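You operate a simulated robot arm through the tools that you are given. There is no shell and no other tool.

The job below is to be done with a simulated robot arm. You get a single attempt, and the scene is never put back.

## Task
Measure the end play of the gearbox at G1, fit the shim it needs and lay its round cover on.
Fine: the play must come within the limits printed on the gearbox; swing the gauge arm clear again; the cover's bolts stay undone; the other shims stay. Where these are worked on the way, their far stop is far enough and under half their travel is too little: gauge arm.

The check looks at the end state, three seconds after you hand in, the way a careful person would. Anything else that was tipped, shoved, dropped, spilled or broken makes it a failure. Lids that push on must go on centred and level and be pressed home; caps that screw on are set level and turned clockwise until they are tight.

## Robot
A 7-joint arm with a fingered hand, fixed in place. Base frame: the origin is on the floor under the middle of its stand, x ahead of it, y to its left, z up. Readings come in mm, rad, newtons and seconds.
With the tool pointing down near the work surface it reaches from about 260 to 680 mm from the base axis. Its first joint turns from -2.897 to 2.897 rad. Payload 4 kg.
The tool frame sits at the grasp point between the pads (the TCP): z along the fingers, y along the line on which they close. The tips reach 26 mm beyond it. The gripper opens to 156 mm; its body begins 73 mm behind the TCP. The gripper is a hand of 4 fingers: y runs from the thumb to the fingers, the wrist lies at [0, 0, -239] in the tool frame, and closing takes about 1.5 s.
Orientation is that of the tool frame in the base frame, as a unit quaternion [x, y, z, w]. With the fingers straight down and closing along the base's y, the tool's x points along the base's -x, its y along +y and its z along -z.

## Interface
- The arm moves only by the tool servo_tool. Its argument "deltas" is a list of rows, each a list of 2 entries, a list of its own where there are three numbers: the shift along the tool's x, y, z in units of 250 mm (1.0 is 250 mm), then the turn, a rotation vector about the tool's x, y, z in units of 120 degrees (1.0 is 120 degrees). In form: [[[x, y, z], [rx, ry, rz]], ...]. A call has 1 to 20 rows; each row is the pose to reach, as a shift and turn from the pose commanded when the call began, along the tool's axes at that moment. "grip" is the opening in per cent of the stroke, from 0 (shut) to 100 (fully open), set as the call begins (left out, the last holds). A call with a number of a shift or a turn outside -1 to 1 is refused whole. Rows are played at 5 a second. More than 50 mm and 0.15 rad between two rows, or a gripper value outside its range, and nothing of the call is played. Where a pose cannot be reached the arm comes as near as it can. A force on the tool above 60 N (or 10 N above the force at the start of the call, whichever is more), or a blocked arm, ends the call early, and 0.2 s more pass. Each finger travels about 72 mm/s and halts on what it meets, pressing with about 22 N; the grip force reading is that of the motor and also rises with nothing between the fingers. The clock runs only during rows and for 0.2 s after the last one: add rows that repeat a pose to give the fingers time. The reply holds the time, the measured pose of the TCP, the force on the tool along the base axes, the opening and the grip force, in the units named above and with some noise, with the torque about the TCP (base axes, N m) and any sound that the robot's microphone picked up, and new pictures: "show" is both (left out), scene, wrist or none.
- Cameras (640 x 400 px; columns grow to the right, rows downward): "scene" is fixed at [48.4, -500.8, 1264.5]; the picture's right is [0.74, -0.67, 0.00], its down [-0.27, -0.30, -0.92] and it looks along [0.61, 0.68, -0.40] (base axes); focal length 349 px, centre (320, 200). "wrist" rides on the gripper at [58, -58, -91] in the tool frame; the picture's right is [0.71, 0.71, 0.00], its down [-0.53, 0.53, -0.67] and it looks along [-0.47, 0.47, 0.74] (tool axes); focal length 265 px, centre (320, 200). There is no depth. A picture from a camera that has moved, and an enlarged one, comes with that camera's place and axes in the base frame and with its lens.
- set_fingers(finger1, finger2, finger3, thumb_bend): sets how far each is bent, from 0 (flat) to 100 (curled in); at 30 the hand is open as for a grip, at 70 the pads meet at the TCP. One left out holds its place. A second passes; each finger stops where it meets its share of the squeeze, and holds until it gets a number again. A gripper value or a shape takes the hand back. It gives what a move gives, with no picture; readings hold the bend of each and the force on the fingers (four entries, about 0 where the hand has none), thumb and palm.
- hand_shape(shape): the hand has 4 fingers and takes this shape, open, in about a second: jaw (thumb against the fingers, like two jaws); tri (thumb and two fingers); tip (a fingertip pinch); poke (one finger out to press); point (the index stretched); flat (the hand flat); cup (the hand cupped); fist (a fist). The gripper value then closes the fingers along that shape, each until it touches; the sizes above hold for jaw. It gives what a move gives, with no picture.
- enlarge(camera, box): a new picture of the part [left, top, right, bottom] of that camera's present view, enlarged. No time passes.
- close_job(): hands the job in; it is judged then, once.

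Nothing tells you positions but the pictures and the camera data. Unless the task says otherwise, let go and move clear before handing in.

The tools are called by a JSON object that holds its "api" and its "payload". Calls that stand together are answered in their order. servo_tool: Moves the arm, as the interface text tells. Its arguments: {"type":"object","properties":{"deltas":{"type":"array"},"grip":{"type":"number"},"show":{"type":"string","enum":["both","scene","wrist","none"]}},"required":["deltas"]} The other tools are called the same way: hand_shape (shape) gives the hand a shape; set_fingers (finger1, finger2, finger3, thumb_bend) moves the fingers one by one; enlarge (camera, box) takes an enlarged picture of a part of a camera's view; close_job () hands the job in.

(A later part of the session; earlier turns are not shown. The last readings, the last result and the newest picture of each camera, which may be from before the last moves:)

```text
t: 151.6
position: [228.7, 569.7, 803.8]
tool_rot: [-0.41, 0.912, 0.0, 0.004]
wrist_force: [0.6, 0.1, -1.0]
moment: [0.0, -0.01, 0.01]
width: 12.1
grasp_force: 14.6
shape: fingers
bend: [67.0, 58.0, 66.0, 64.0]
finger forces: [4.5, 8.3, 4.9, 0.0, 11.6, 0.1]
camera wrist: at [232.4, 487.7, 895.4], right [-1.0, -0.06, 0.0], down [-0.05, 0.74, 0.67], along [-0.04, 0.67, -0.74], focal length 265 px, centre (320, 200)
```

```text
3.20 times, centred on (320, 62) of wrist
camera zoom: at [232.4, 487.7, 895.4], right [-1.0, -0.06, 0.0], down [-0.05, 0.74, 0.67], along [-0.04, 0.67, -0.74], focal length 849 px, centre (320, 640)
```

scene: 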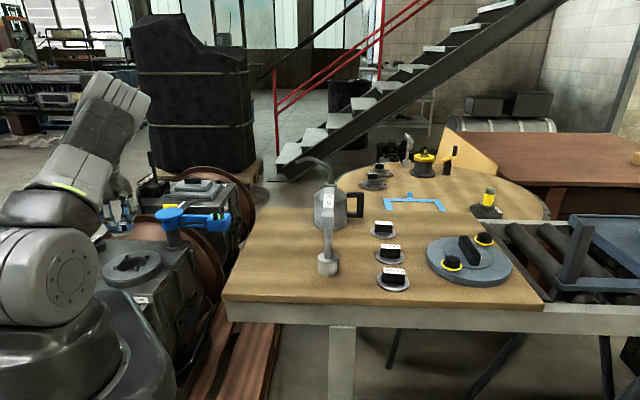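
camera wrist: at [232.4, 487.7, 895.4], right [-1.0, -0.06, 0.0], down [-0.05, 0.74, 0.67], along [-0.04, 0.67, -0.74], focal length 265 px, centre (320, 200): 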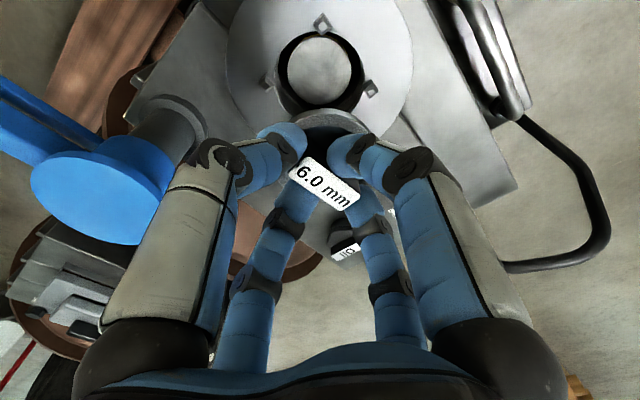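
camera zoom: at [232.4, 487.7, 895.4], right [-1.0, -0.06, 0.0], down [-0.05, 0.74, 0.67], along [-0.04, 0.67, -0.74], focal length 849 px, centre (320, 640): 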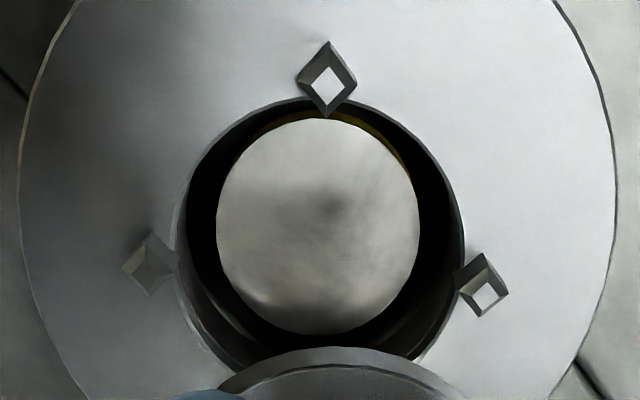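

I have a clear picture of the bore: centre ≈ (227.8, 571), ring top ≈ 647, shaft end ≈ 609, lugs on the ±x/±y axes. I'll hold the handle with fingers 1 and 3 only and open the thumb and finger2 so the hand fits.

{"api": "set_fingers", "payload": {"finger1": 80, "finger3": 80}}

{"api": "set_fingers", "payload": {"finger2": 45, "thumb_bend": 45}}

{"api": "enlarge", "payload": {"camera": "wrist", "box": [160, 0, 480, 240]}}

```text
t: 152.6
position: [228.7, 567.6, 804.6]
tool_rot: [-0.41, 0.912, 0.0, 0.004]
wrist_force: [-0.1, 0.7, -1.4]
moment: [-0.01, 0.0, -0.01]
width: 11.1
grasp_force: 16.9
shape: fingers
bend: [67.0, 58.0, 67.0, 64.0]
finger forces: [6.4, 8.2, 6.7, 0.0, 11.4, 0.0]
```

```text
t: 153.6
position: [227.7, 569.9, 803.8]
tool_rot: [-0.41, 0.912, 0.0, 0.003]
wrist_force: [-0.1, 0.1, -2.1]
moment: [-0.01, 0.0, 0.02]
width: 43.1
grasp_force: 6.8
shape: fingers
bend: [67.0, 45.0, 67.0, 45.0]
finger forces: [6.7, 0.1, 6.8, 0.0, 0.1, 0.1]
```

```text
1.67 times, centred on (320, 120) of wrist
camera zoom: at [232.4, 487.6, 895.7], right [-1.0, -0.06, 0.0], down [-0.05, 0.74, 0.67], along [-0.04, 0.67, -0.74], focal length 442 px, centre (320, 333)
```

zoom: 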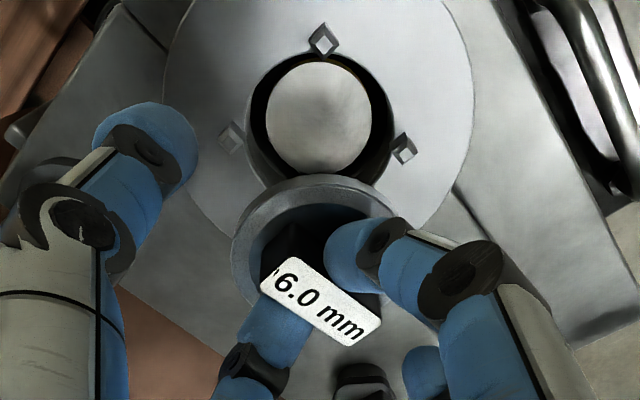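

{"api": "set_fingers", "payload": {"finger2": 14, "thumb_bend": 14}}

{"api": "servo_tool", "payload": {"deltas": [[[-0.003, -0.014, 0.1], [0, 0, 0]], [[-0.003, -0.014, 0.2], [0, 0, 0]], [[-0.003, -0.014, 0.3], [0, 0, 0]], [[-0.003, -0.014, 0.36], [0, 0, 0]], [[-0.003, -0.014, 0.36], [0, 0, 0]]], "show": "wrist"}}

{"api": "enlarge", "payload": {"camera": "wrist", "box": [180, 40, 460, 260]}}

{"api": "enlarge", "payload": {"camera": "scene", "box": [80, 180, 220, 310]}}

```text
t: 154.6
position: [228.7, 569.7, 805.0]
tool_rot: [-0.409, 0.912, 0.001, 0.003]
wrist_force: [-0.3, 0.1, -1.6]
moment: [-0.02, 0.04, -0.02]
width: 91.0
grasp_force: 6.8
shape: fingers
bend: [67.0, 14.0, 67.0, 14.0]
finger forces: [6.7, 0.0, 6.8, 0.0, 0.0, 0.0]
```

```text
t: 155.8
position: [230.3, 568.8, 712.7]
tool_rot: [-0.41, 0.912, 0.0, 0.003]
wrist_force: [-0.5, 0.1, -1.8]
moment: [-0.02, -0.01, 0.02]
width: 91.2
grasp_force: 6.6
shape: fingers
bend: [67.0, 14.0, 67.0, 14.0]
finger forces: [6.6, 0.0, 6.6, 0.0, 0.0, 0.0]
camera wrist: at [234.8, 487.0, 805.2], right [-1.0, -0.06, 0.0], down [-0.05, 0.74, 0.67], along [-0.04, 0.67, -0.74], focal length 265 px, centre (320, 200)
```

wrist: 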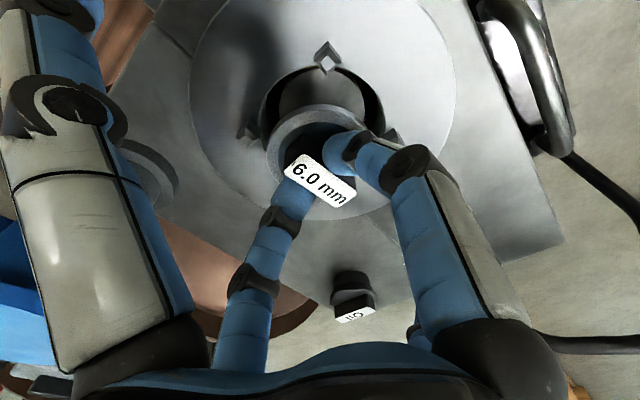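

```text
1.82 times, centred on (320, 150) of wrist
camera zoom: at [234.8, 487.0, 805.2], right [-1.0, -0.06, 0.0], down [-0.05, 0.74, 0.67], along [-0.04, 0.67, -0.74], focal length 483 px, centre (320, 291)
```

zoom: 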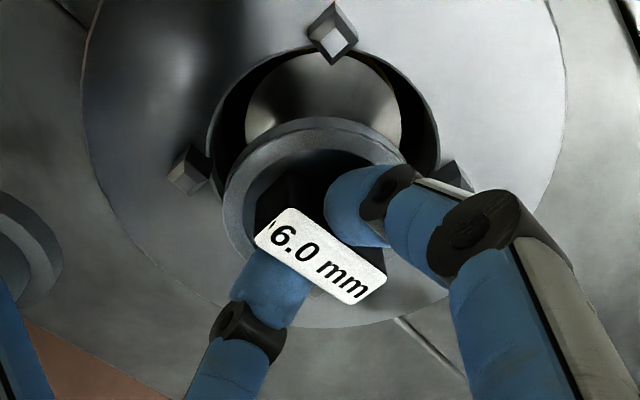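

```text
3.08 times, centred on (150, 245) of scene
camera zoom: at [48.4, -500.8, 1264.5], right [0.74, -0.67, 0.0], down [-0.27, -0.3, -0.92], along [0.61, 0.68, -0.4], focal length 1075 px, centre (843, 62)
```

zoom: 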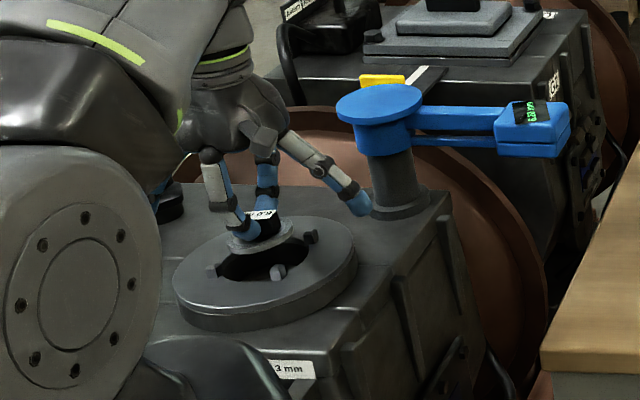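

The shim is centred over the bore to within a millimetre or two. Lowering it in.

{"api": "servo_tool", "payload": {"deltas": [[[0, 0, 0.06], [0, 0, 0]], [[0, 0, 0.11], [0, 0, 0]], [[0, 0, 0.15], [0, 0, 0]], [[0, 0, 0.18], [0, 0, 0]], [[0, 0, 0.18], [0, 0, 0]]], "show": "wrist"}}

{"api": "enlarge", "payload": {"camera": "wrist", "box": [180, 40, 460, 260]}}

{"api": "enlarge", "payload": {"camera": "scene", "box": [80, 200, 200, 310]}}

```text
t: 157.0
position: [231.0, 568.4, 668.8]
tool_rot: [-0.41, 0.912, -0.001, 0.003]
wrist_force: [0.0, 0.6, -2.6]
moment: [0.02, 0.01, 0.0]
width: 91.4
grasp_force: 6.1
shape: fingers
bend: [67.0, 14.0, 67.0, 14.0]
finger forces: [6.6, 0.0, 6.5, 0.0, 0.0, 0.0]
camera wrist: at [235.6, 486.9, 760.4], right [-1.0, -0.06, 0.0], down [-0.05, 0.74, 0.67], along [-0.04, 0.67, -0.74], focal length 265 px, centre (320, 200)
```

wrist: 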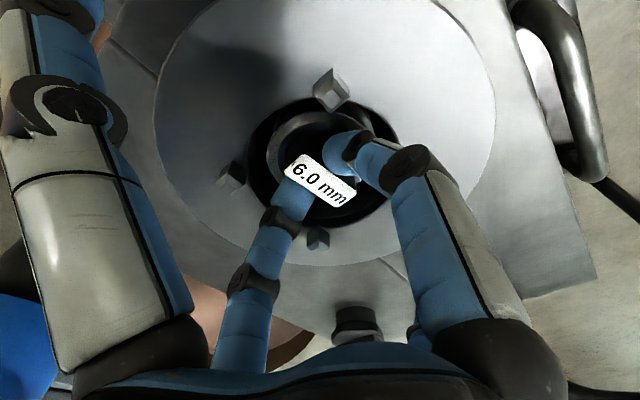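

```text
1.82 times, centred on (320, 150) of wrist
camera zoom: at [235.6, 486.9, 760.4], right [-1.0, -0.06, 0.0], down [-0.05, 0.74, 0.67], along [-0.04, 0.67, -0.74], focal length 483 px, centre (320, 291)
```

zoom: 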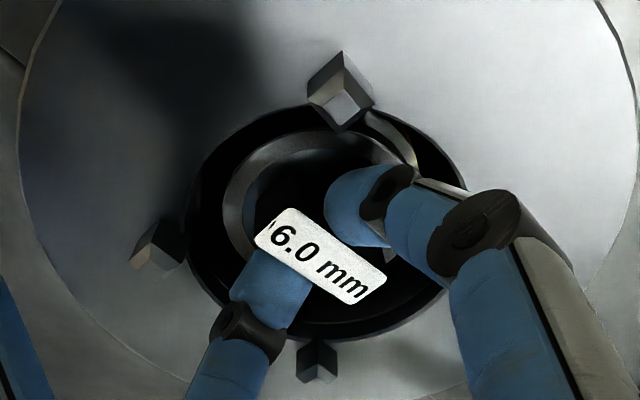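

```text
3.64 times, centred on (140, 255) of scene
camera zoom: at [48.4, -500.8, 1264.5], right [0.74, -0.67, 0.0], down [-0.27, -0.3, -0.92], along [0.61, 0.68, -0.4], focal length 1270 px, centre (974, 0)
```

zoom: 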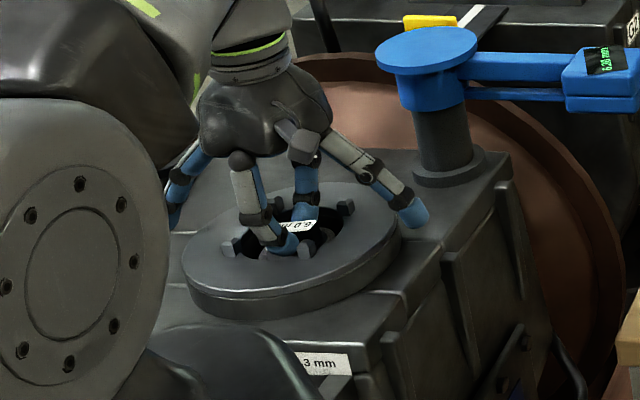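

{"api": "servo_tool", "payload": {"deltas": [[[0, 0, 0.02], [0, 0, 0]], [[0, 0, 0.035], [0, 0, 0]], [[0, 0, 0.05], [0, 0, 0]], [[0, 0, 0.05], [0, 0, 0]]], "show": "none"}}

{"api": "enlarge", "payload": {"camera": "wrist", "box": [180, 40, 460, 260]}}

```text
t: 158.0
position: [230.9, 570.2, 660.4]
tool_rot: [-0.41, 0.912, 0.002, 0.003]
wrist_force: [0.2, -0.6, 15.4]
moment: [0.03, 0.0, -0.02]
width: 90.6
grasp_force: 11.5
shape: fingers
bend: [66.0, 14.0, 66.0, 14.0]
finger forces: [11.5, 0.0, 10.8, 0.0, 0.1, 0.0]
```

```text
1.82 times, centred on (320, 150) of wrist
camera zoom: at [235.3, 487.3, 750.0], right [-1.0, -0.06, -0.01], down [-0.05, 0.74, 0.67], along [-0.04, 0.67, -0.74], focal length 483 px, centre (320, 291)
```

zoom: 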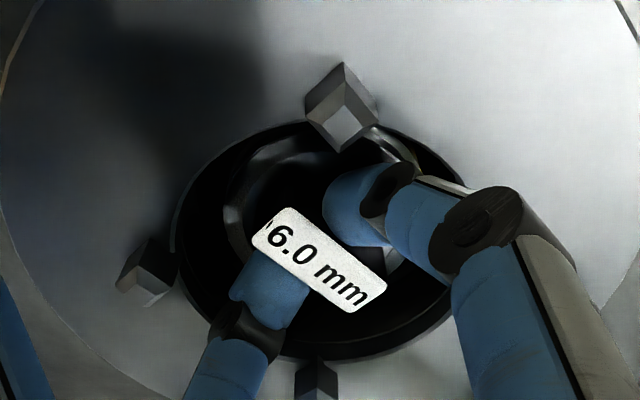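

Contact (about 15 N up) with the shim down inside the bore. I'll ease off a little and open fingers 1 and 3 just enough to let go.

{"api": "servo_tool", "payload": {"deltas": [[[0, 0, -0.008], [0, 0, 0]], [[0, 0, -0.01], [0, 0, 0]]], "show": "none"}}

{"api": "set_fingers", "payload": {"finger1": 63, "finger3": 63}}

{"api": "enlarge", "payload": {"camera": "wrist", "box": [180, 40, 460, 260]}}

```text
t: 158.6
position: [231.9, 568.6, 659.8]
tool_rot: [-0.41, 0.912, 0.001, 0.003]
wrist_force: [1.8, 1.0, 5.7]
moment: [0.09, -0.05, -0.02]
width: 91.0
grasp_force: 9.0
shape: fingers
bend: [66.0, 14.0, 66.0, 14.0]
finger forces: [7.7, 0.0, 9.8, 0.0, 0.0, 0.1]
```

```text
t: 159.6
position: [231.3, 568.5, 660.3]
tool_rot: [-0.41, 0.912, 0.001, 0.003]
wrist_force: [0.3, -0.1, 0.9]
moment: [0.02, -0.04, 0.03]
width: 92.6
grasp_force: 0.1
shape: fingers
bend: [63.0, 14.0, 63.0, 14.0]
finger forces: [0.1, 0.0, 0.0, 0.0, 0.0, 0.0]
```

```text
1.82 times, centred on (320, 150) of wrist
camera zoom: at [235.2, 486.9, 751.4], right [-1.0, -0.06, 0.0], down [-0.05, 0.74, 0.67], along [-0.04, 0.67, -0.74], focal length 483 px, centre (320, 291)
```

zoom: 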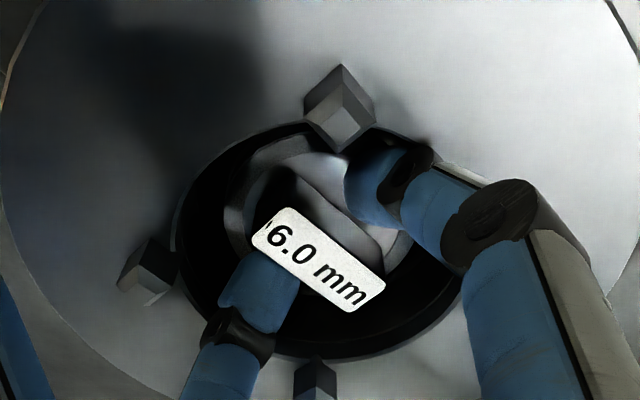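

{"api": "servo_tool", "payload": {"deltas": [[[0, 0, -0.03], [0, 0, 0]], [[0, 0, -0.06], [0, 0, 0]], [[0, 0, -0.1], [0, 0, 0]], [[0, 0, -0.2], [0, 0, 0]], [[0, 0, -0.35], [0, 0, 0]], [[0, 0, -0.5], [0, 0, 0]], [[0, 0, -0.5], [0, 0, 0]]], "show": "wrist"}}

{"api": "enlarge", "payload": {"camera": "wrist", "box": [220, 20, 420, 145]}}

{"api": "enlarge", "payload": {"camera": "scene", "box": [90, 230, 180, 300]}}

```text
t: 161.2
position: [230.9, 569.0, 786.8]
tool_rot: [-0.41, 0.912, 0.001, 0.003]
wrist_force: [0.0, -0.4, 0.5]
moment: [0.01, 0.0, 0.03]
width: 92.7
grasp_force: 0.0
shape: fingers
bend: [63.0, 14.0, 63.0, 14.0]
finger forces: [0.0, 0.1, 0.0, 0.0, 0.0, 0.0]
camera wrist: at [235.1, 485.6, 877.9], right [-1.0, -0.06, 0.0], down [-0.05, 0.74, 0.67], along [-0.04, 0.67, -0.74], focal length 265 px, centre (320, 200)
```

wrist: 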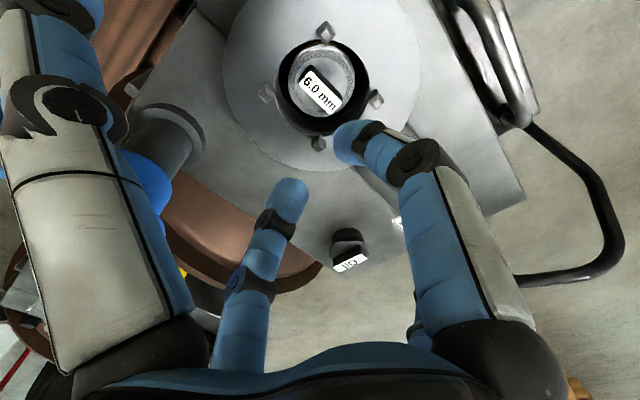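

```text
3.20 times, centred on (320, 82) of wrist
camera zoom: at [235.1, 485.6, 877.9], right [-1.0, -0.06, 0.0], down [-0.05, 0.74, 0.67], along [-0.04, 0.67, -0.74], focal length 849 px, centre (320, 576)
```

zoom: 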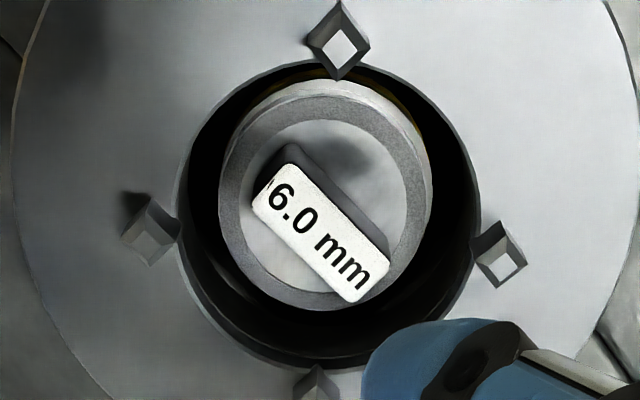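

```text
5.71 times, centred on (135, 265) of scene
camera zoom: at [48.4, -500.8, 1264.5], right [0.74, -0.67, 0.0], down [-0.27, -0.3, -0.92], along [0.61, 0.68, -0.4], focal length 1996 px, centre (1377, -171)
```

zoom: 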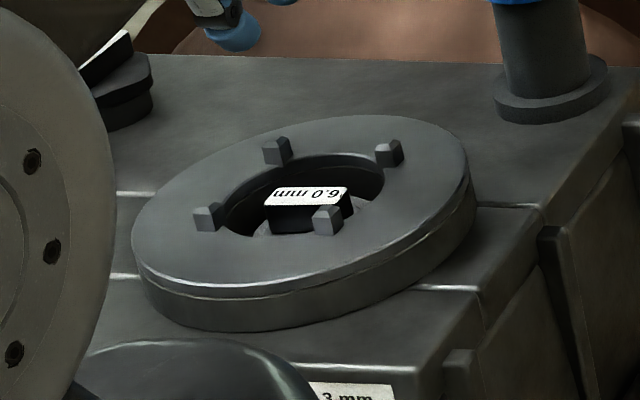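

The 6.0 mm shim sits flat and centred on the shaft. Next the round cover; I'll rise and go back round to the table's right side to look at it.

{"api": "servo_tool", "payload": {"deltas": [[[0, 0, -0.15], [0, 0, 0]], [[0.019, -0.078, -0.28], [0, 0, 0]], [[0.038, -0.156, -0.4], [0, 0, 0]], [[0.057, -0.25, -0.52], [0, 0, 0]], [[0.085, -0.36, -0.65], [0, 0, 0]], [[0.113, -0.469, -0.772], [0, 0, 0]], [[0.15, -0.62, -0.85], [0, 0, 0]], [[0.18, -0.78, -0.93], [0, 0, 0]], [[0.2, -0.93, -1.0], [0, 0, 0]], [[0.2, -0.93, -1.0], [0, 0, 0]]], "grip": 100, "show": "none"}}

{"api": "hand_shape", "payload": {"shape": "jaw"}}

```text
t: 163.4
position: [370.9, 376.7, 1035.3]
tool_rot: [-0.41, 0.912, 0.0, 0.003]
wrist_force: [0.6, 0.0, -0.3]
moment: [0.0, -0.01, 0.02]
width: 156.0
grasp_force: 0.1
shape: tip
bend: [12.0, 30.0, 12.0, 30.0]
finger forces: [0.0, 0.0, 0.1, 0.0, 0.0, 0.0]
```

```text
t: 164.3
position: [370.1, 376.6, 1036.3]
tool_rot: [-0.411, 0.912, 0.001, 0.002]
wrist_force: [0.4, 0.8, -0.1]
moment: [0.0, -0.01, -0.04]
width: 156.2
grasp_force: 0.0
shape: jaw
bend: [30.0, 30.0, 30.0, 30.0]
finger forces: [0.1, 0.0, 0.1, 0.0, 0.0, 0.1]
```

{"api": "servo_tool", "payload": {"deltas": [[[0.05, -0.12, -0.1], [0, 0, 0]], [[0.1, -0.24, -0.2], [0, 0, 0]], [[0.15, -0.36, -0.3], [0, 0, 0]], [[0.2, -0.48, -0.4], [0, 0, 0]], [[0.245, -0.6, -0.416], [0, 0, 0]], [[0.289, -0.711, -0.416], [0, 0, 0]], [[0.35, -0.81, -0.416], [0, 0, 0]], [[0.414, -0.902, -0.416], [0, 0, 0]], [[0.414, -0.902, -0.416], [0, 0, 0]]], "show": "none"}}

{"api": "servo_tool", "payload": {"deltas": [[[0.06, -0.17, 0], [0, 0, 0]], [[0.12, -0.34, 0], [0, 0, 0]], [[0.19, -0.5, 0], [0, 0, 0]], [[0.26, -0.66, 0], [0, 0, 0]], [[0.33, -0.81, 0], [0, 0, 0]], [[0.4, -0.95, 0], [0, 0, 0]], [[0.4, -0.95, 0], [0, 0, 0]]], "show": "scene"}}

```text
t: 166.3
position: [467.0, 146.7, 1140.4]
tool_rot: [-0.411, 0.912, -0.001, 0.003]
wrist_force: [0.3, 0.7, -0.8]
moment: [0.01, 0.02, 0.01]
width: 156.1
grasp_force: 0.1
shape: jaw
bend: [30.0, 30.0, 30.0, 30.0]
finger forces: [0.0, 0.1, 0.0, 0.0, 0.1, 0.1]
```

```text
t: 167.9
position: [582.9, -86.0, 1137.1]
tool_rot: [-0.41, 0.912, -0.001, 0.003]
wrist_force: [-0.4, -0.5, 0.7]
moment: [-0.01, -0.03, 0.04]
width: 156.2
grasp_force: 0.0
shape: jaw
bend: [30.0, 30.0, 30.0, 30.0]
finger forces: [0.0, 0.1, 0.1, 0.1, 0.1, 0.0]
```

scene: 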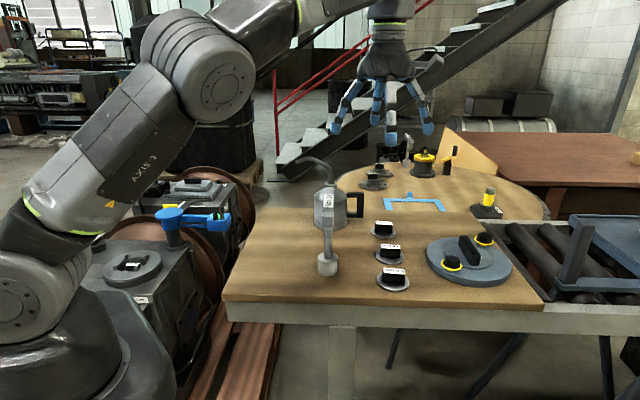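

{"api": "servo_tool", "payload": {"deltas": [[[0.032, -0.029, 0.009], [0, 0, 0.066]], [[0.064, -0.058, 0.018], [0, 0, 0.132]], [[0.095, -0.087, 0.027], [0, 0, 0.198]], [[0.127, -0.116, 0.036], [0, 0, 0.264]], [[0.159, -0.145, 0.045], [0, 0, 0.33]], [[0.19, -0.175, 0.054], [0, 0, 0.396]], [[0.222, -0.204, 0.063], [0, 0, 0.462]], [[0.254, -0.233, 0.072], [0, 0, 0.528]], [[0.286, -0.262, 0.081], [0, 0, 0.594]], [[0.318, -0.291, 0.09], [0, 0, 0.66]], [[0.35, -0.32, 0.099], [0, 0, 0.726]], [[0.381, -0.349, 0.108], [0, 0, 0.79]], [[0.381, -0.349, 0.108], [0, 0, 0.79]]], "show": "wrist"}}

{"api": "enlarge", "payload": {"camera": "wrist", "box": [160, 20, 420, 220]}}

{"api": "enlarge", "payload": {"camera": "scene", "box": [400, 210, 540, 310]}}

```text
t: 170.7
position: [582.9, -213.7, 1111.5]
tool_rot: [0.394, 0.919, 0.003, 0.001]
wrist_force: [0.1, 0.0, -0.2]
moment: [-0.01, 0.03, 0.0]
width: 155.9
grasp_force: 0.1
shape: jaw
bend: [30.0, 30.0, 30.0, 30.0]
finger forces: [0.1, 0.0, 0.0, 0.0, 0.1, 0.0]
camera wrist: at [500.4, -211.7, 1202.1], right [0.03, 1.0, 0.0], down [0.74, -0.02, 0.67], along [0.67, -0.02, -0.74], focal length 265 px, centre (320, 200)
```

wrist: 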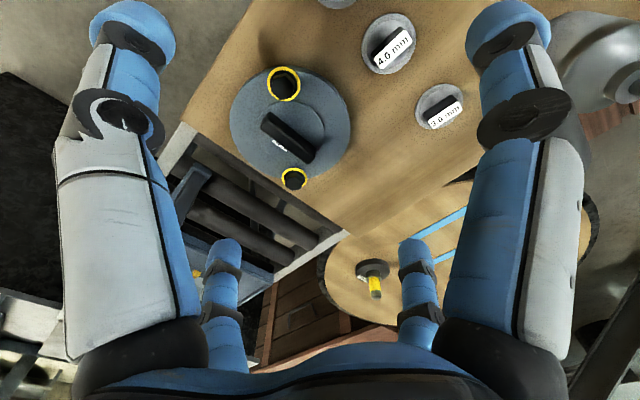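

```text
2.00 times, centred on (290, 120) of wrist
camera zoom: at [500.4, -211.7, 1202.1], right [0.03, 1.0, 0.0], down [0.74, -0.02, 0.67], along [0.67, -0.02, -0.74], focal length 531 px, centre (380, 360)
```

zoom: 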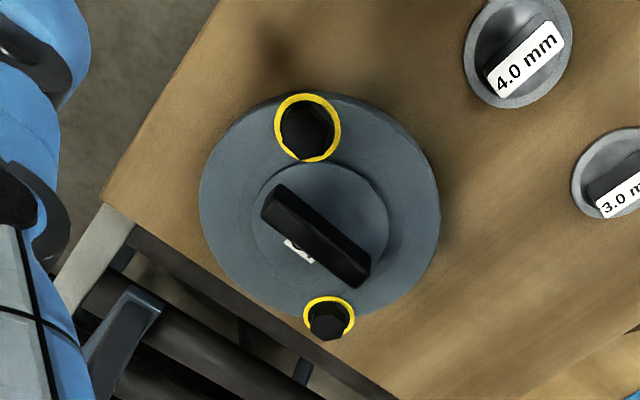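

```text
4.00 times, centred on (470, 260) of scene
camera zoom: at [48.4, -500.8, 1264.5], right [0.74, -0.67, 0.0], down [-0.27, -0.3, -0.92], along [0.61, 0.68, -0.4], focal length 1397 px, centre (-280, -40)
```

zoom: 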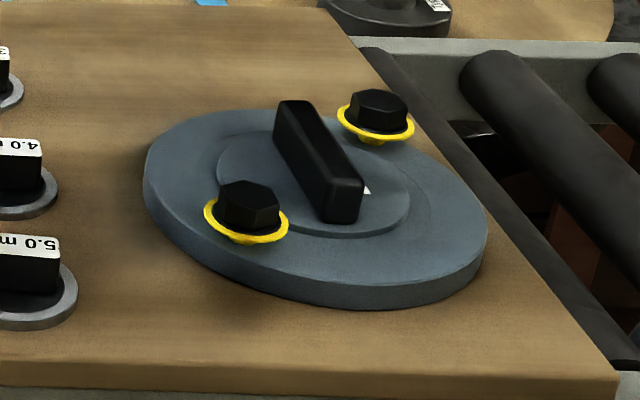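

The cover's handle is centred at about (665, −254), axis at azimuth 45°, 74 mm long, top at z ≈ 907; the bolts lie along ±x. It's at the edge of reach, so I'll lean the hand about 6° outward. First turn the yaw to 45° and pre-shape the fingers.

{"api": "servo_tool", "payload": {"deltas": [[[0, 0, 0], [0, 0, -0.07]], [[0, 0, 0], [0, 0, -0.14]], [[0, 0, 0], [0, 0, -0.21]], [[0, 0, 0], [0, 0, -0.28]], [[0, 0, 0], [0, 0, -0.35]], [[0, 0, 0], [0, 0, -0.42]], [[0, 0, 0], [0, 0, -0.49]], [[0, 0, 0], [0, 0, -0.56]], [[0, 0, 0], [0, 0, -0.63]], [[0, 0, 0], [0, 0, -0.7]], [[0, 0, 0], [0, 0, -0.761]], [[0, 0, 0], [0, 0, -0.761]]], "show": "none"}}

{"api": "set_fingers", "payload": {"finger1": 44, "finger2": 56, "finger3": 44, "thumb_bend": 56}}

```text
t: 173.3
position: [583.5, -212.6, 1110.4]
tool_rot: [-0.383, 0.924, 0.002, 0.002]
wrist_force: [0.5, 0.1, 0.7]
moment: [0.0, 0.0, -0.03]
width: 156.0
grasp_force: 0.1
shape: jaw
bend: [30.0, 30.0, 30.0, 30.0]
finger forces: [0.0, 0.1, 0.0, 0.0, 0.0, 0.0]
```

```text
t: 174.3
position: [582.5, -213.6, 1111.5]
tool_rot: [-0.382, 0.924, -0.001, 0.003]
wrist_force: [0.8, 0.5, -0.3]
moment: [0.02, 0.0, -0.01]
width: 53.4
grasp_force: 0.1
shape: fingers
bend: [44.0, 56.0, 44.0, 56.0]
finger forces: [0.1, 0.1, 0.0, 0.1, 0.1, 0.0]
```

{"api": "servo_tool", "payload": {"deltas": [[[0, -0.02, 0.15], [0.009, -0.004, 0]], [[-0.02, -0.07, 0.3], [0.018, -0.008, 0]], [[-0.05, -0.15, 0.42], [0.027, -0.012, 0]], [[-0.08, -0.25, 0.52], [0.037, -0.016, 0]], [[-0.114, -0.349, 0.584], [0.0457, -0.0204, 0]], [[-0.114, -0.349, 0.584], [0.0457, -0.0204, 0]]], "show": "both"}}

{"api": "enlarge", "payload": {"camera": "wrist", "box": [160, 40, 480, 240]}}

{"api": "enlarge", "payload": {"camera": "scene", "box": [390, 160, 550, 300]}}

```text
t: 175.7
position: [663.4, -254.8, 965.7]
tool_rot: [-0.382, 0.923, -0.036, 0.04]
wrist_force: [0.0, -0.3, -1.1]
moment: [-0.03, 0.0, -0.04]
width: 53.5
grasp_force: 0.1
shape: fingers
bend: [44.0, 56.0, 44.0, 56.0]
finger forces: [0.0, 0.0, 0.0, 0.0, 0.0, 0.0]
camera wrist: at [653.9, -333.0, 1059.8], right [-0.99, 0.0, -0.1], down [-0.07, 0.77, 0.64], along [0.08, 0.64, -0.76], focal length 265 px, centre (320, 200)
```

scene: 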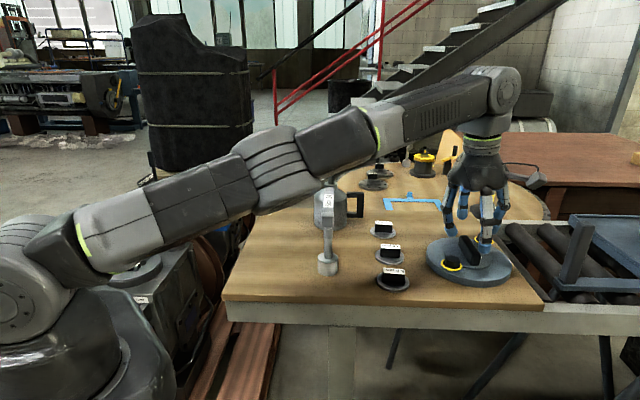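
wrist: 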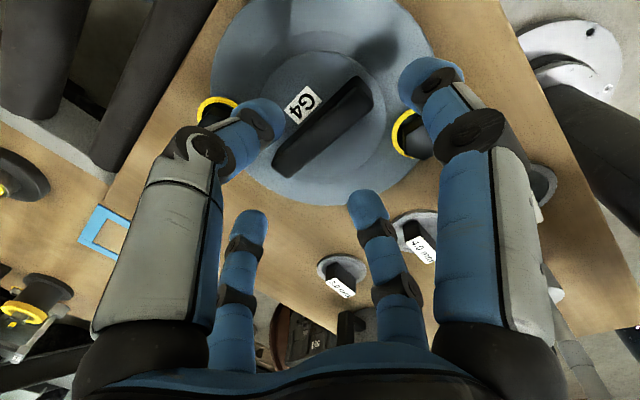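

```text
2.00 times, centred on (320, 140) of wrist
camera zoom: at [653.9, -333.0, 1059.8], right [-0.99, 0.0, -0.1], down [-0.07, 0.77, 0.64], along [0.08, 0.64, -0.76], focal length 531 px, centre (320, 320)
```

zoom: 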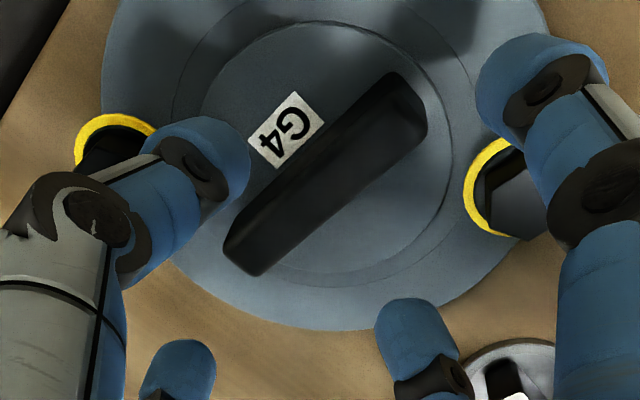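

```text
2.86 times, centred on (470, 230) of scene
camera zoom: at [48.4, -500.8, 1264.5], right [0.74, -0.67, 0.0], down [-0.27, -0.3, -0.92], along [0.61, 0.68, -0.4], focal length 998 px, centre (-109, 114)
```

zoom: 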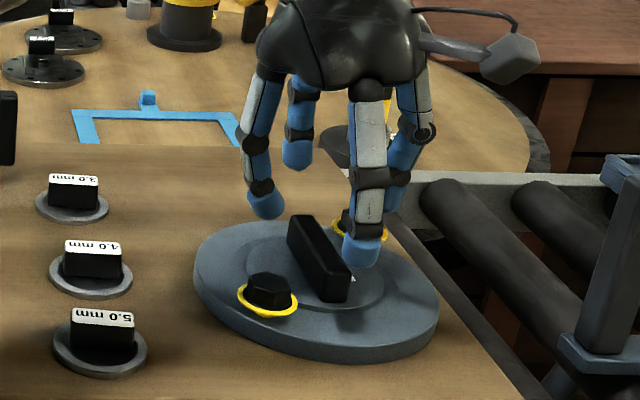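

The sticker on this cover needs a careful look — it may say which gearbox it belongs to.

{"api": "enlarge", "payload": {"camera": "wrist", "box": [270, 70, 350, 130]}}

{"api": "enlarge", "payload": {"camera": "scene", "box": [360, 150, 420, 195]}}

{"api": "enlarge", "payload": {"camera": "scene", "box": [380, 120, 520, 220]}}

{"api": "enlarge", "payload": {"camera": "scene", "box": [130, 150, 290, 280]}}

```text
6.67 times, centred on (310, 100) of wrist
camera zoom: at [653.9, -333.0, 1059.8], right [-0.99, 0.0, -0.1], down [-0.07, 0.77, 0.64], along [0.08, 0.64, -0.76], focal length 1769 px, centre (387, 867)
```

zoom: 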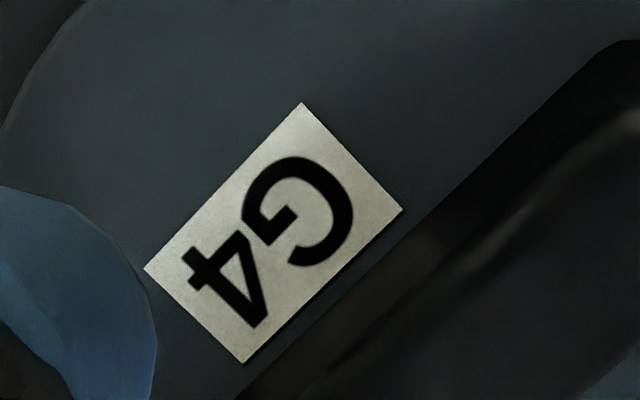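

```text
8.89 times, centred on (390, 172) of scene
camera zoom: at [48.4, -500.8, 1264.5], right [0.74, -0.67, 0.0], down [-0.27, -0.3, -0.92], along [0.61, 0.68, -0.4], focal length 3104 px, centre (-302, 444)
```

zoom: 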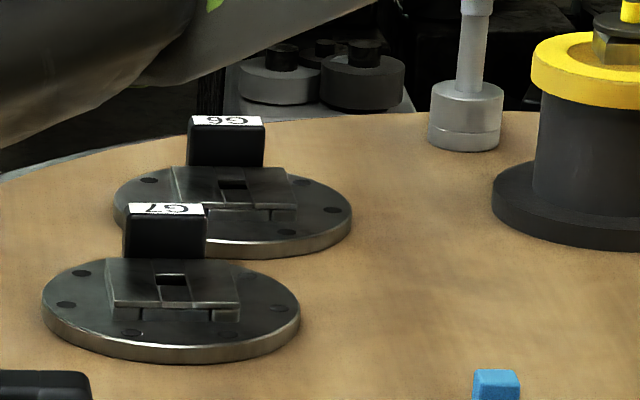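

```text
4.00 times, centred on (450, 170) of scene
camera zoom: at [48.4, -500.8, 1264.5], right [0.74, -0.67, 0.0], down [-0.27, -0.3, -0.92], along [0.61, 0.68, -0.4], focal length 1397 px, centre (-200, 320)
```

zoom: 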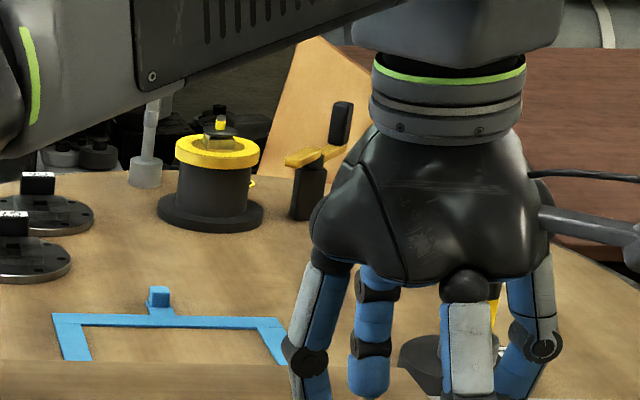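

```text
3.08 times, centred on (210, 215) of scene
camera zoom: at [48.4, -500.8, 1264.5], right [0.74, -0.67, 0.0], down [-0.27, -0.3, -0.92], along [0.61, 0.68, -0.4], focal length 1075 px, centre (658, 154)
```

zoom: 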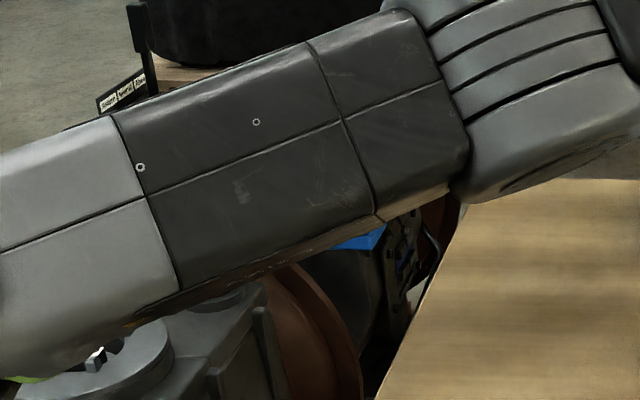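

The tag reads G4, but this is the only round cover with bolts (G6/G7 on the far round table are other plates, G2 already has its own rectangular cover), so the tags just number the parts. Refined handle centre ≈ (671, −254.5), top z ≈ 897. Going down halfway to check.

{"api": "servo_tool", "payload": {"deltas": [[[-0.008, 0.009, 0.07], [0, 0, 0]], [[-0.008, 0.009, 0.14], [0, 0, 0]], [[-0.008, 0.009, 0.14], [0, 0, 0]]], "show": "wrist"}}

{"api": "enlarge", "payload": {"camera": "wrist", "box": [160, 40, 480, 240]}}

{"api": "enlarge", "payload": {"camera": "scene", "box": [410, 180, 530, 290]}}

```text
t: 176.5
position: [668.1, -252.4, 929.2]
tool_rot: [-0.382, 0.922, -0.037, 0.041]
wrist_force: [-0.1, 0.2, -0.1]
moment: [-0.05, 0.0, 0.0]
width: 53.3
grasp_force: 0.0
shape: fingers
bend: [44.0, 56.0, 44.0, 56.0]
finger forces: [0.1, 0.1, 0.1, 0.0, 0.0, 0.0]
camera wrist: at [658.4, -331.1, 1024.1], right [-0.99, 0.0, -0.1], down [-0.07, 0.77, 0.64], along [0.08, 0.64, -0.76], focal length 265 px, centre (320, 200)
```

wrist: 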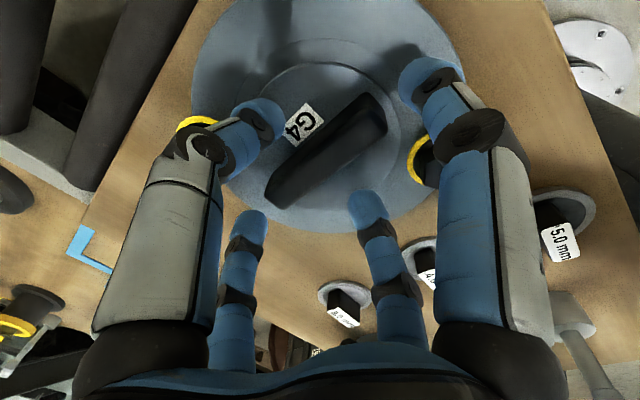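

```text
2.00 times, centred on (320, 140) of wrist
camera zoom: at [658.4, -331.1, 1024.1], right [-0.99, 0.0, -0.1], down [-0.07, 0.77, 0.64], along [0.08, 0.64, -0.76], focal length 531 px, centre (320, 320)
```

zoom: 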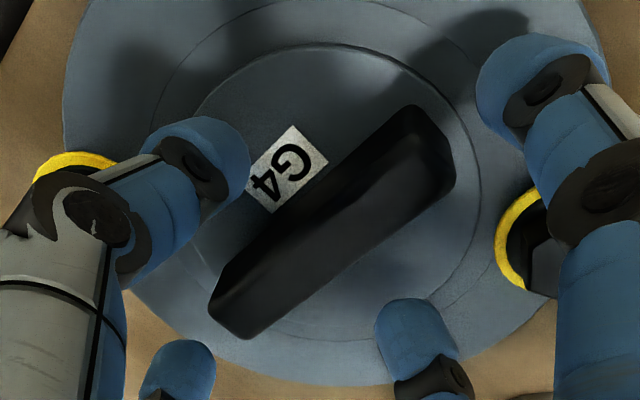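

```text
3.64 times, centred on (470, 235) of scene
camera zoom: at [48.4, -500.8, 1264.5], right [0.74, -0.67, 0.0], down [-0.27, -0.3, -0.92], along [0.61, 0.68, -0.4], focal length 1270 px, centre (-226, 73)
```

zoom: 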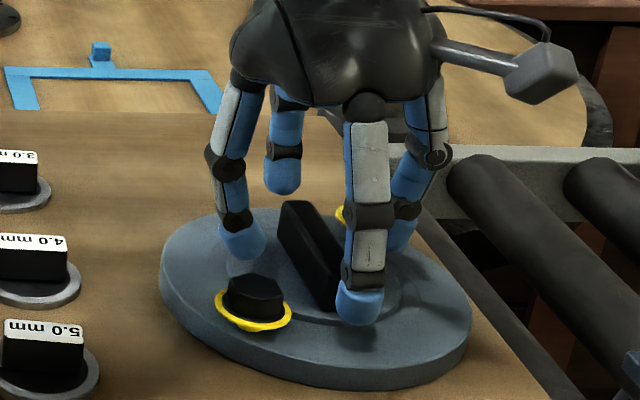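

{"api": "servo_tool", "payload": {"deltas": [[[0.012, 0.02, 0.0], [0, 0, 0]], [[0.012, 0.02, 0.05], [0, 0, 0]], [[0.012, 0.02, 0.09], [0, 0, 0]], [[0.012, 0.02, 0.09], [0, 0, 0]]], "show": "wrist"}}

{"api": "enlarge", "payload": {"camera": "wrist", "box": [160, 60, 480, 260]}}

{"api": "enlarge", "payload": {"camera": "scene", "box": [410, 190, 530, 290]}}

```text
t: 177.5
position: [664.6, -252.6, 915.9]
tool_rot: [-0.381, 0.923, -0.039, 0.045]
wrist_force: [-1.9, 8.2, 58.0]
moment: [-1.24, 2.26, -0.19]
width: 53.5
grasp_force: 29.7
shape: fingers
bend: [42.0, 56.0, 44.0, 56.0]
finger forces: [41.8, 16.3, 0.1, 0.1, 0.0, 0.0]
camera wrist: at [654.7, -330.2, 1009.4], right [-0.99, 0.0, -0.11], down [-0.07, 0.77, 0.63], along [0.09, 0.64, -0.77], focal length 265 px, centre (320, 200)
```

wrist: 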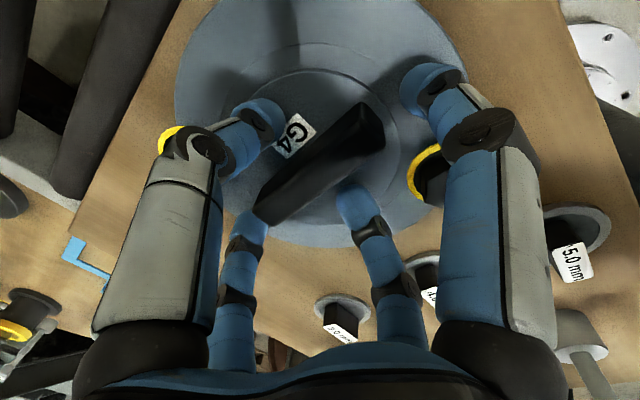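

```text
2.00 times, centred on (320, 160) of wrist
camera zoom: at [654.7, -330.2, 1009.4], right [-0.99, 0.0, -0.11], down [-0.07, 0.77, 0.63], along [0.09, 0.64, -0.77], focal length 531 px, centre (320, 280)
```

zoom: 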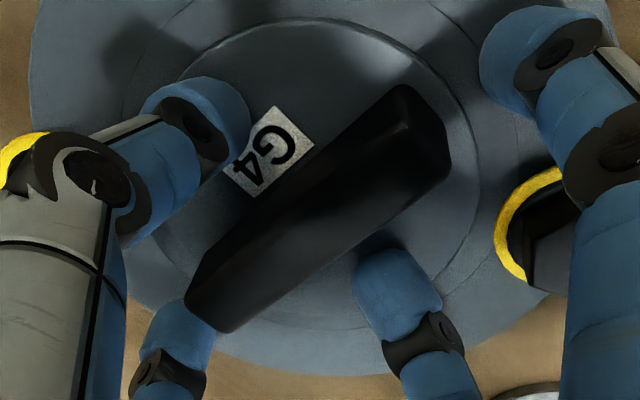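

```text
4.00 times, centred on (470, 240) of scene
camera zoom: at [48.4, -500.8, 1264.5], right [0.74, -0.67, 0.0], down [-0.27, -0.3, -0.92], along [0.61, 0.68, -0.4], focal length 1397 px, centre (-280, 40)
```

zoom: 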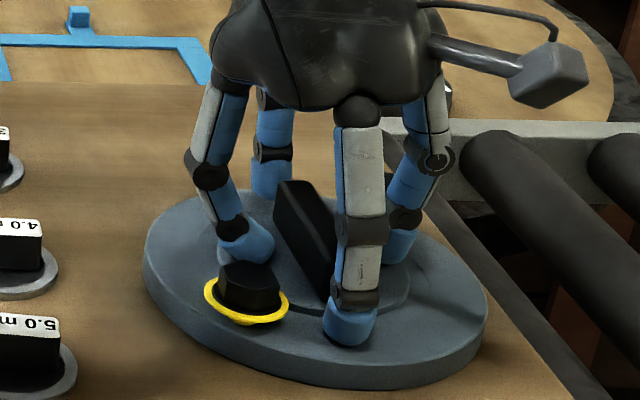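

Fingers 1 and 2 have bottomed on the cover (58 N); alignment with the handle looks right. I'll rise so the tips are just clear of the cover and then close.

{"api": "servo_tool", "payload": {"deltas": [[[0, 0, -0.02], [0, 0, 0]], [[0, 0, -0.04], [0, 0, 0]], [[0, 0, -0.048], [0, 0, 0]], [[0, 0, -0.048], [0, 0, 0]]], "show": "none"}}

{"api": "set_fingers", "payload": {"finger1": 80, "finger2": 80, "finger3": 80, "thumb_bend": 80}}

{"api": "enlarge", "payload": {"camera": "wrist", "box": [160, 60, 480, 260]}}

{"api": "enlarge", "payload": {"camera": "scene", "box": [410, 190, 530, 290]}}

```text
t: 178.5
position: [664.6, -251.9, 918.7]
tool_rot: [-0.382, 0.923, -0.035, 0.04]
wrist_force: [1.4, -1.1, 4.5]
moment: [0.03, 0.06, -0.01]
width: 52.9
grasp_force: 2.1
shape: fingers
bend: [44.0, 59.0, 44.0, 56.0]
finger forces: [0.0, 4.8, 0.0, 0.0, 0.0, 0.1]
```

```text
t: 179.5
position: [664.9, -252.4, 918.9]
tool_rot: [-0.382, 0.922, -0.035, 0.04]
wrist_force: [-1.1, 0.3, 0.1]
moment: [0.01, 0.19, 0.02]
width: 33.4
grasp_force: 19.3
shape: fingers
bend: [51.0, 66.0, 50.0, 66.0]
finger forces: [8.3, 9.8, 6.1, 0.1, 14.7, 0.0]
```

```text
2.00 times, centred on (320, 160) of wrist
camera zoom: at [654.4, -330.4, 1013.0], right [-0.99, 0.0, -0.1], down [-0.07, 0.77, 0.64], along [0.08, 0.64, -0.76], focal length 531 px, centre (320, 280)
```

zoom: 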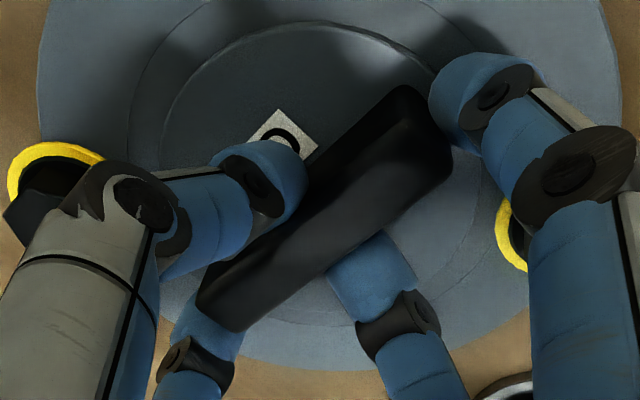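

```text
4.00 times, centred on (470, 240) of scene
camera zoom: at [48.4, -500.8, 1264.5], right [0.74, -0.67, 0.0], down [-0.27, -0.3, -0.92], along [0.61, 0.68, -0.4], focal length 1397 px, centre (-280, 40)
```

zoom: 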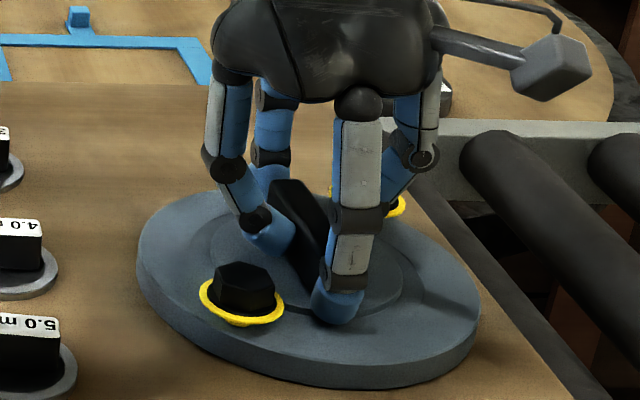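

{"api": "servo_tool", "payload": {"deltas": [[[-0.0009, -0.002, -0.02], [0, 0, 0]], [[-0.0018, -0.004, -0.04], [0, 0, 0]], [[-0.0028, -0.006, -0.06], [0, 0, 0]], [[-0.0037, -0.0078, -0.0797], [0, 0, 0]], [[-0.0037, -0.0078, -0.0797], [0, 0, 0]]], "show": "both"}}

{"api": "enlarge", "payload": {"camera": "scene", "box": [410, 190, 530, 290]}}

```text
t: 180.7
position: [664.6, -251.8, 939.7]
tool_rot: [-0.382, 0.922, -0.035, 0.04]
wrist_force: [0.3, 0.4, -6.0]
moment: [0.0, 0.02, 0.0]
width: 32.7
grasp_force: 18.5
shape: fingers
bend: [51.0, 65.0, 50.0, 66.0]
finger forces: [6.6, 9.8, 6.6, 0.1, 14.4, 0.1]
camera wrist: at [654.2, -329.9, 1033.4], right [-0.99, 0.0, -0.1], down [-0.07, 0.77, 0.64], along [0.08, 0.64, -0.76], focal length 265 px, centre (320, 200)
```

scene: 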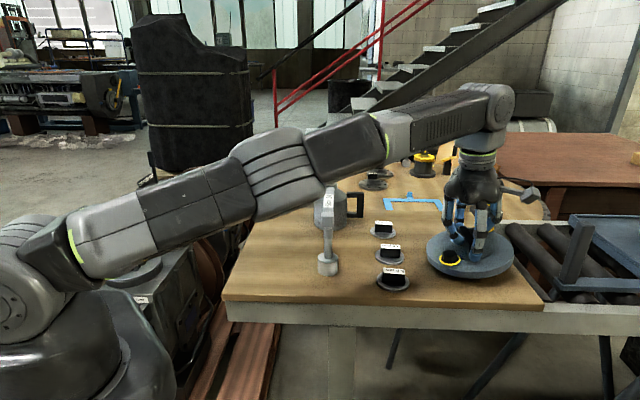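
wrist: 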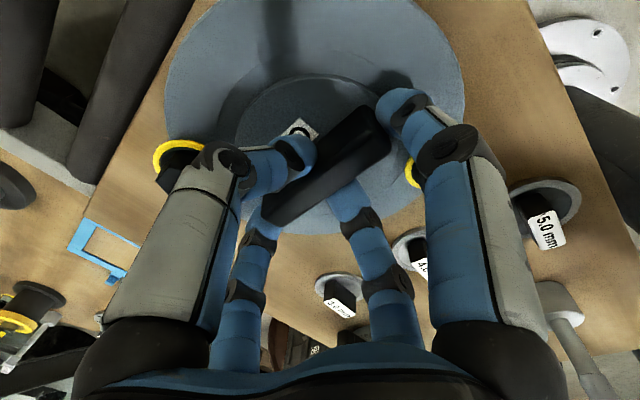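

```text
4.00 times, centred on (470, 240) of scene
camera zoom: at [48.4, -500.8, 1264.5], right [0.74, -0.67, 0.0], down [-0.27, -0.3, -0.92], along [0.61, 0.68, -0.4], focal length 1397 px, centre (-280, 40)
```

zoom: 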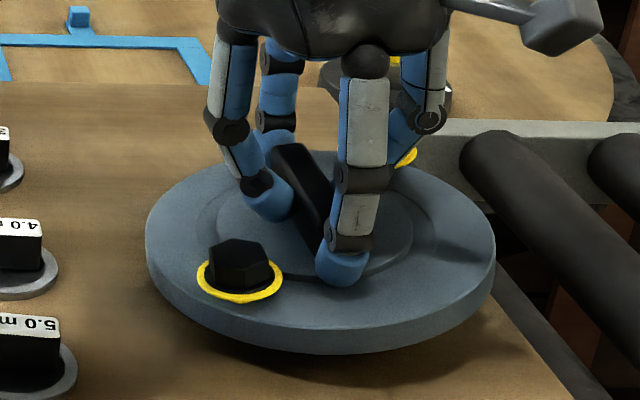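

The cover is up (about 6 N) and level. Now I carry it inward and up, well above the tools on the table.

{"api": "servo_tool", "payload": {"deltas": [[[0.019, 0.044, -0.056], [0, 0, 0]], [[0.037, 0.087, -0.112], [0, 0, 0]], [[0.061, 0.135, -0.209], [0, 0, 0]], [[0.085, 0.182, -0.305], [0, 0, 0]], [[0.108, 0.229, -0.412], [0, 0, 0]], [[0.132, 0.275, -0.518], [0, 0, 0]], [[0.153, 0.325, -0.625], [0, 0, 0]], [[0.174, 0.374, -0.731], [0, 0, 0]], [[0.164, 0.43, -0.807], [0, 0, 0]], [[0.153, 0.487, -0.882], [0, 0, 0]], [[0.153, 0.487, -0.882], [0, 0, 0]]], "show": "both"}}

```text
t: 183.1
position: [528.1, -184.7, 1146.2]
tool_rot: [-0.381, 0.923, -0.035, 0.04]
wrist_force: [-0.1, 0.9, -6.4]
moment: [-0.04, 0.0, 0.01]
width: 32.8
grasp_force: 18.6
shape: fingers
bend: [51.0, 65.0, 50.0, 66.0]
finger forces: [6.5, 9.9, 6.7, 0.0, 14.7, 0.0]
camera wrist: at [517.7, -264.1, 1239.3], right [-0.99, 0.0, -0.1], down [-0.07, 0.77, 0.64], along [0.08, 0.64, -0.76], focal length 265 px, centre (320, 200)
```

scene: 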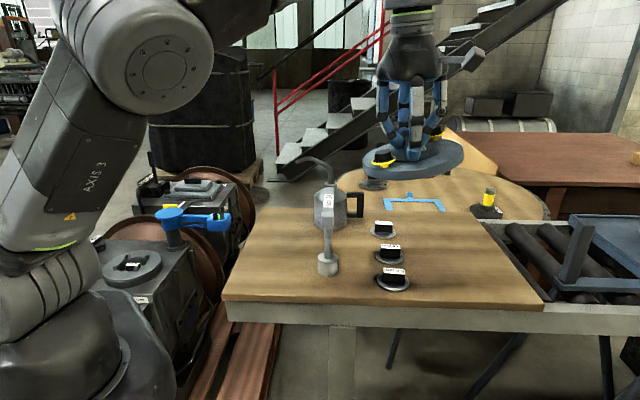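
wrist: 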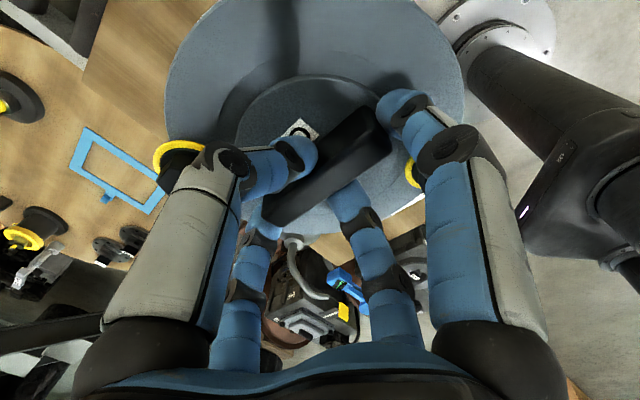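

{"api": "servo_tool", "payload": {"deltas": [[[-0.137, 0.103, -0.003], [0, 0, 0]], [[-0.274, 0.206, -0.007], [0, 0, 0]], [[-0.397, 0.323, -0.013], [0, 0, 0]], [[-0.52, 0.44, -0.019], [0, 0, 0]], [[-0.624, 0.577, -0.028], [0, 0, 0]], [[-0.727, 0.714, -0.036], [0, 0, 0]], [[-0.79, 0.847, -0.046], [0, 0, 0]], [[-0.854, 0.981, -0.056], [0, 0, 0]], [[-0.854, 0.981, -0.056], [0, 0, 0]]], "show": "scene"}}

```text
t: 185.1
position: [506.2, 139.1, 1144.2]
tool_rot: [-0.382, 0.923, -0.035, 0.04]
wrist_force: [0.8, 0.0, -4.8]
moment: [-0.01, 0.01, -0.03]
width: 32.7
grasp_force: 19.0
shape: fingers
bend: [51.0, 65.0, 50.0, 66.0]
finger forces: [6.4, 10.1, 6.6, 0.0, 14.6, 0.0]
```

scene: 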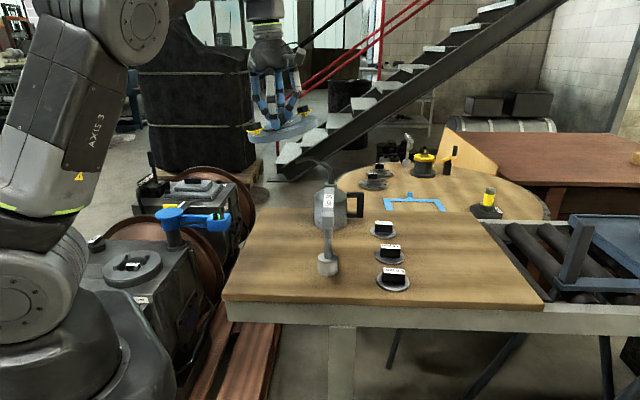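

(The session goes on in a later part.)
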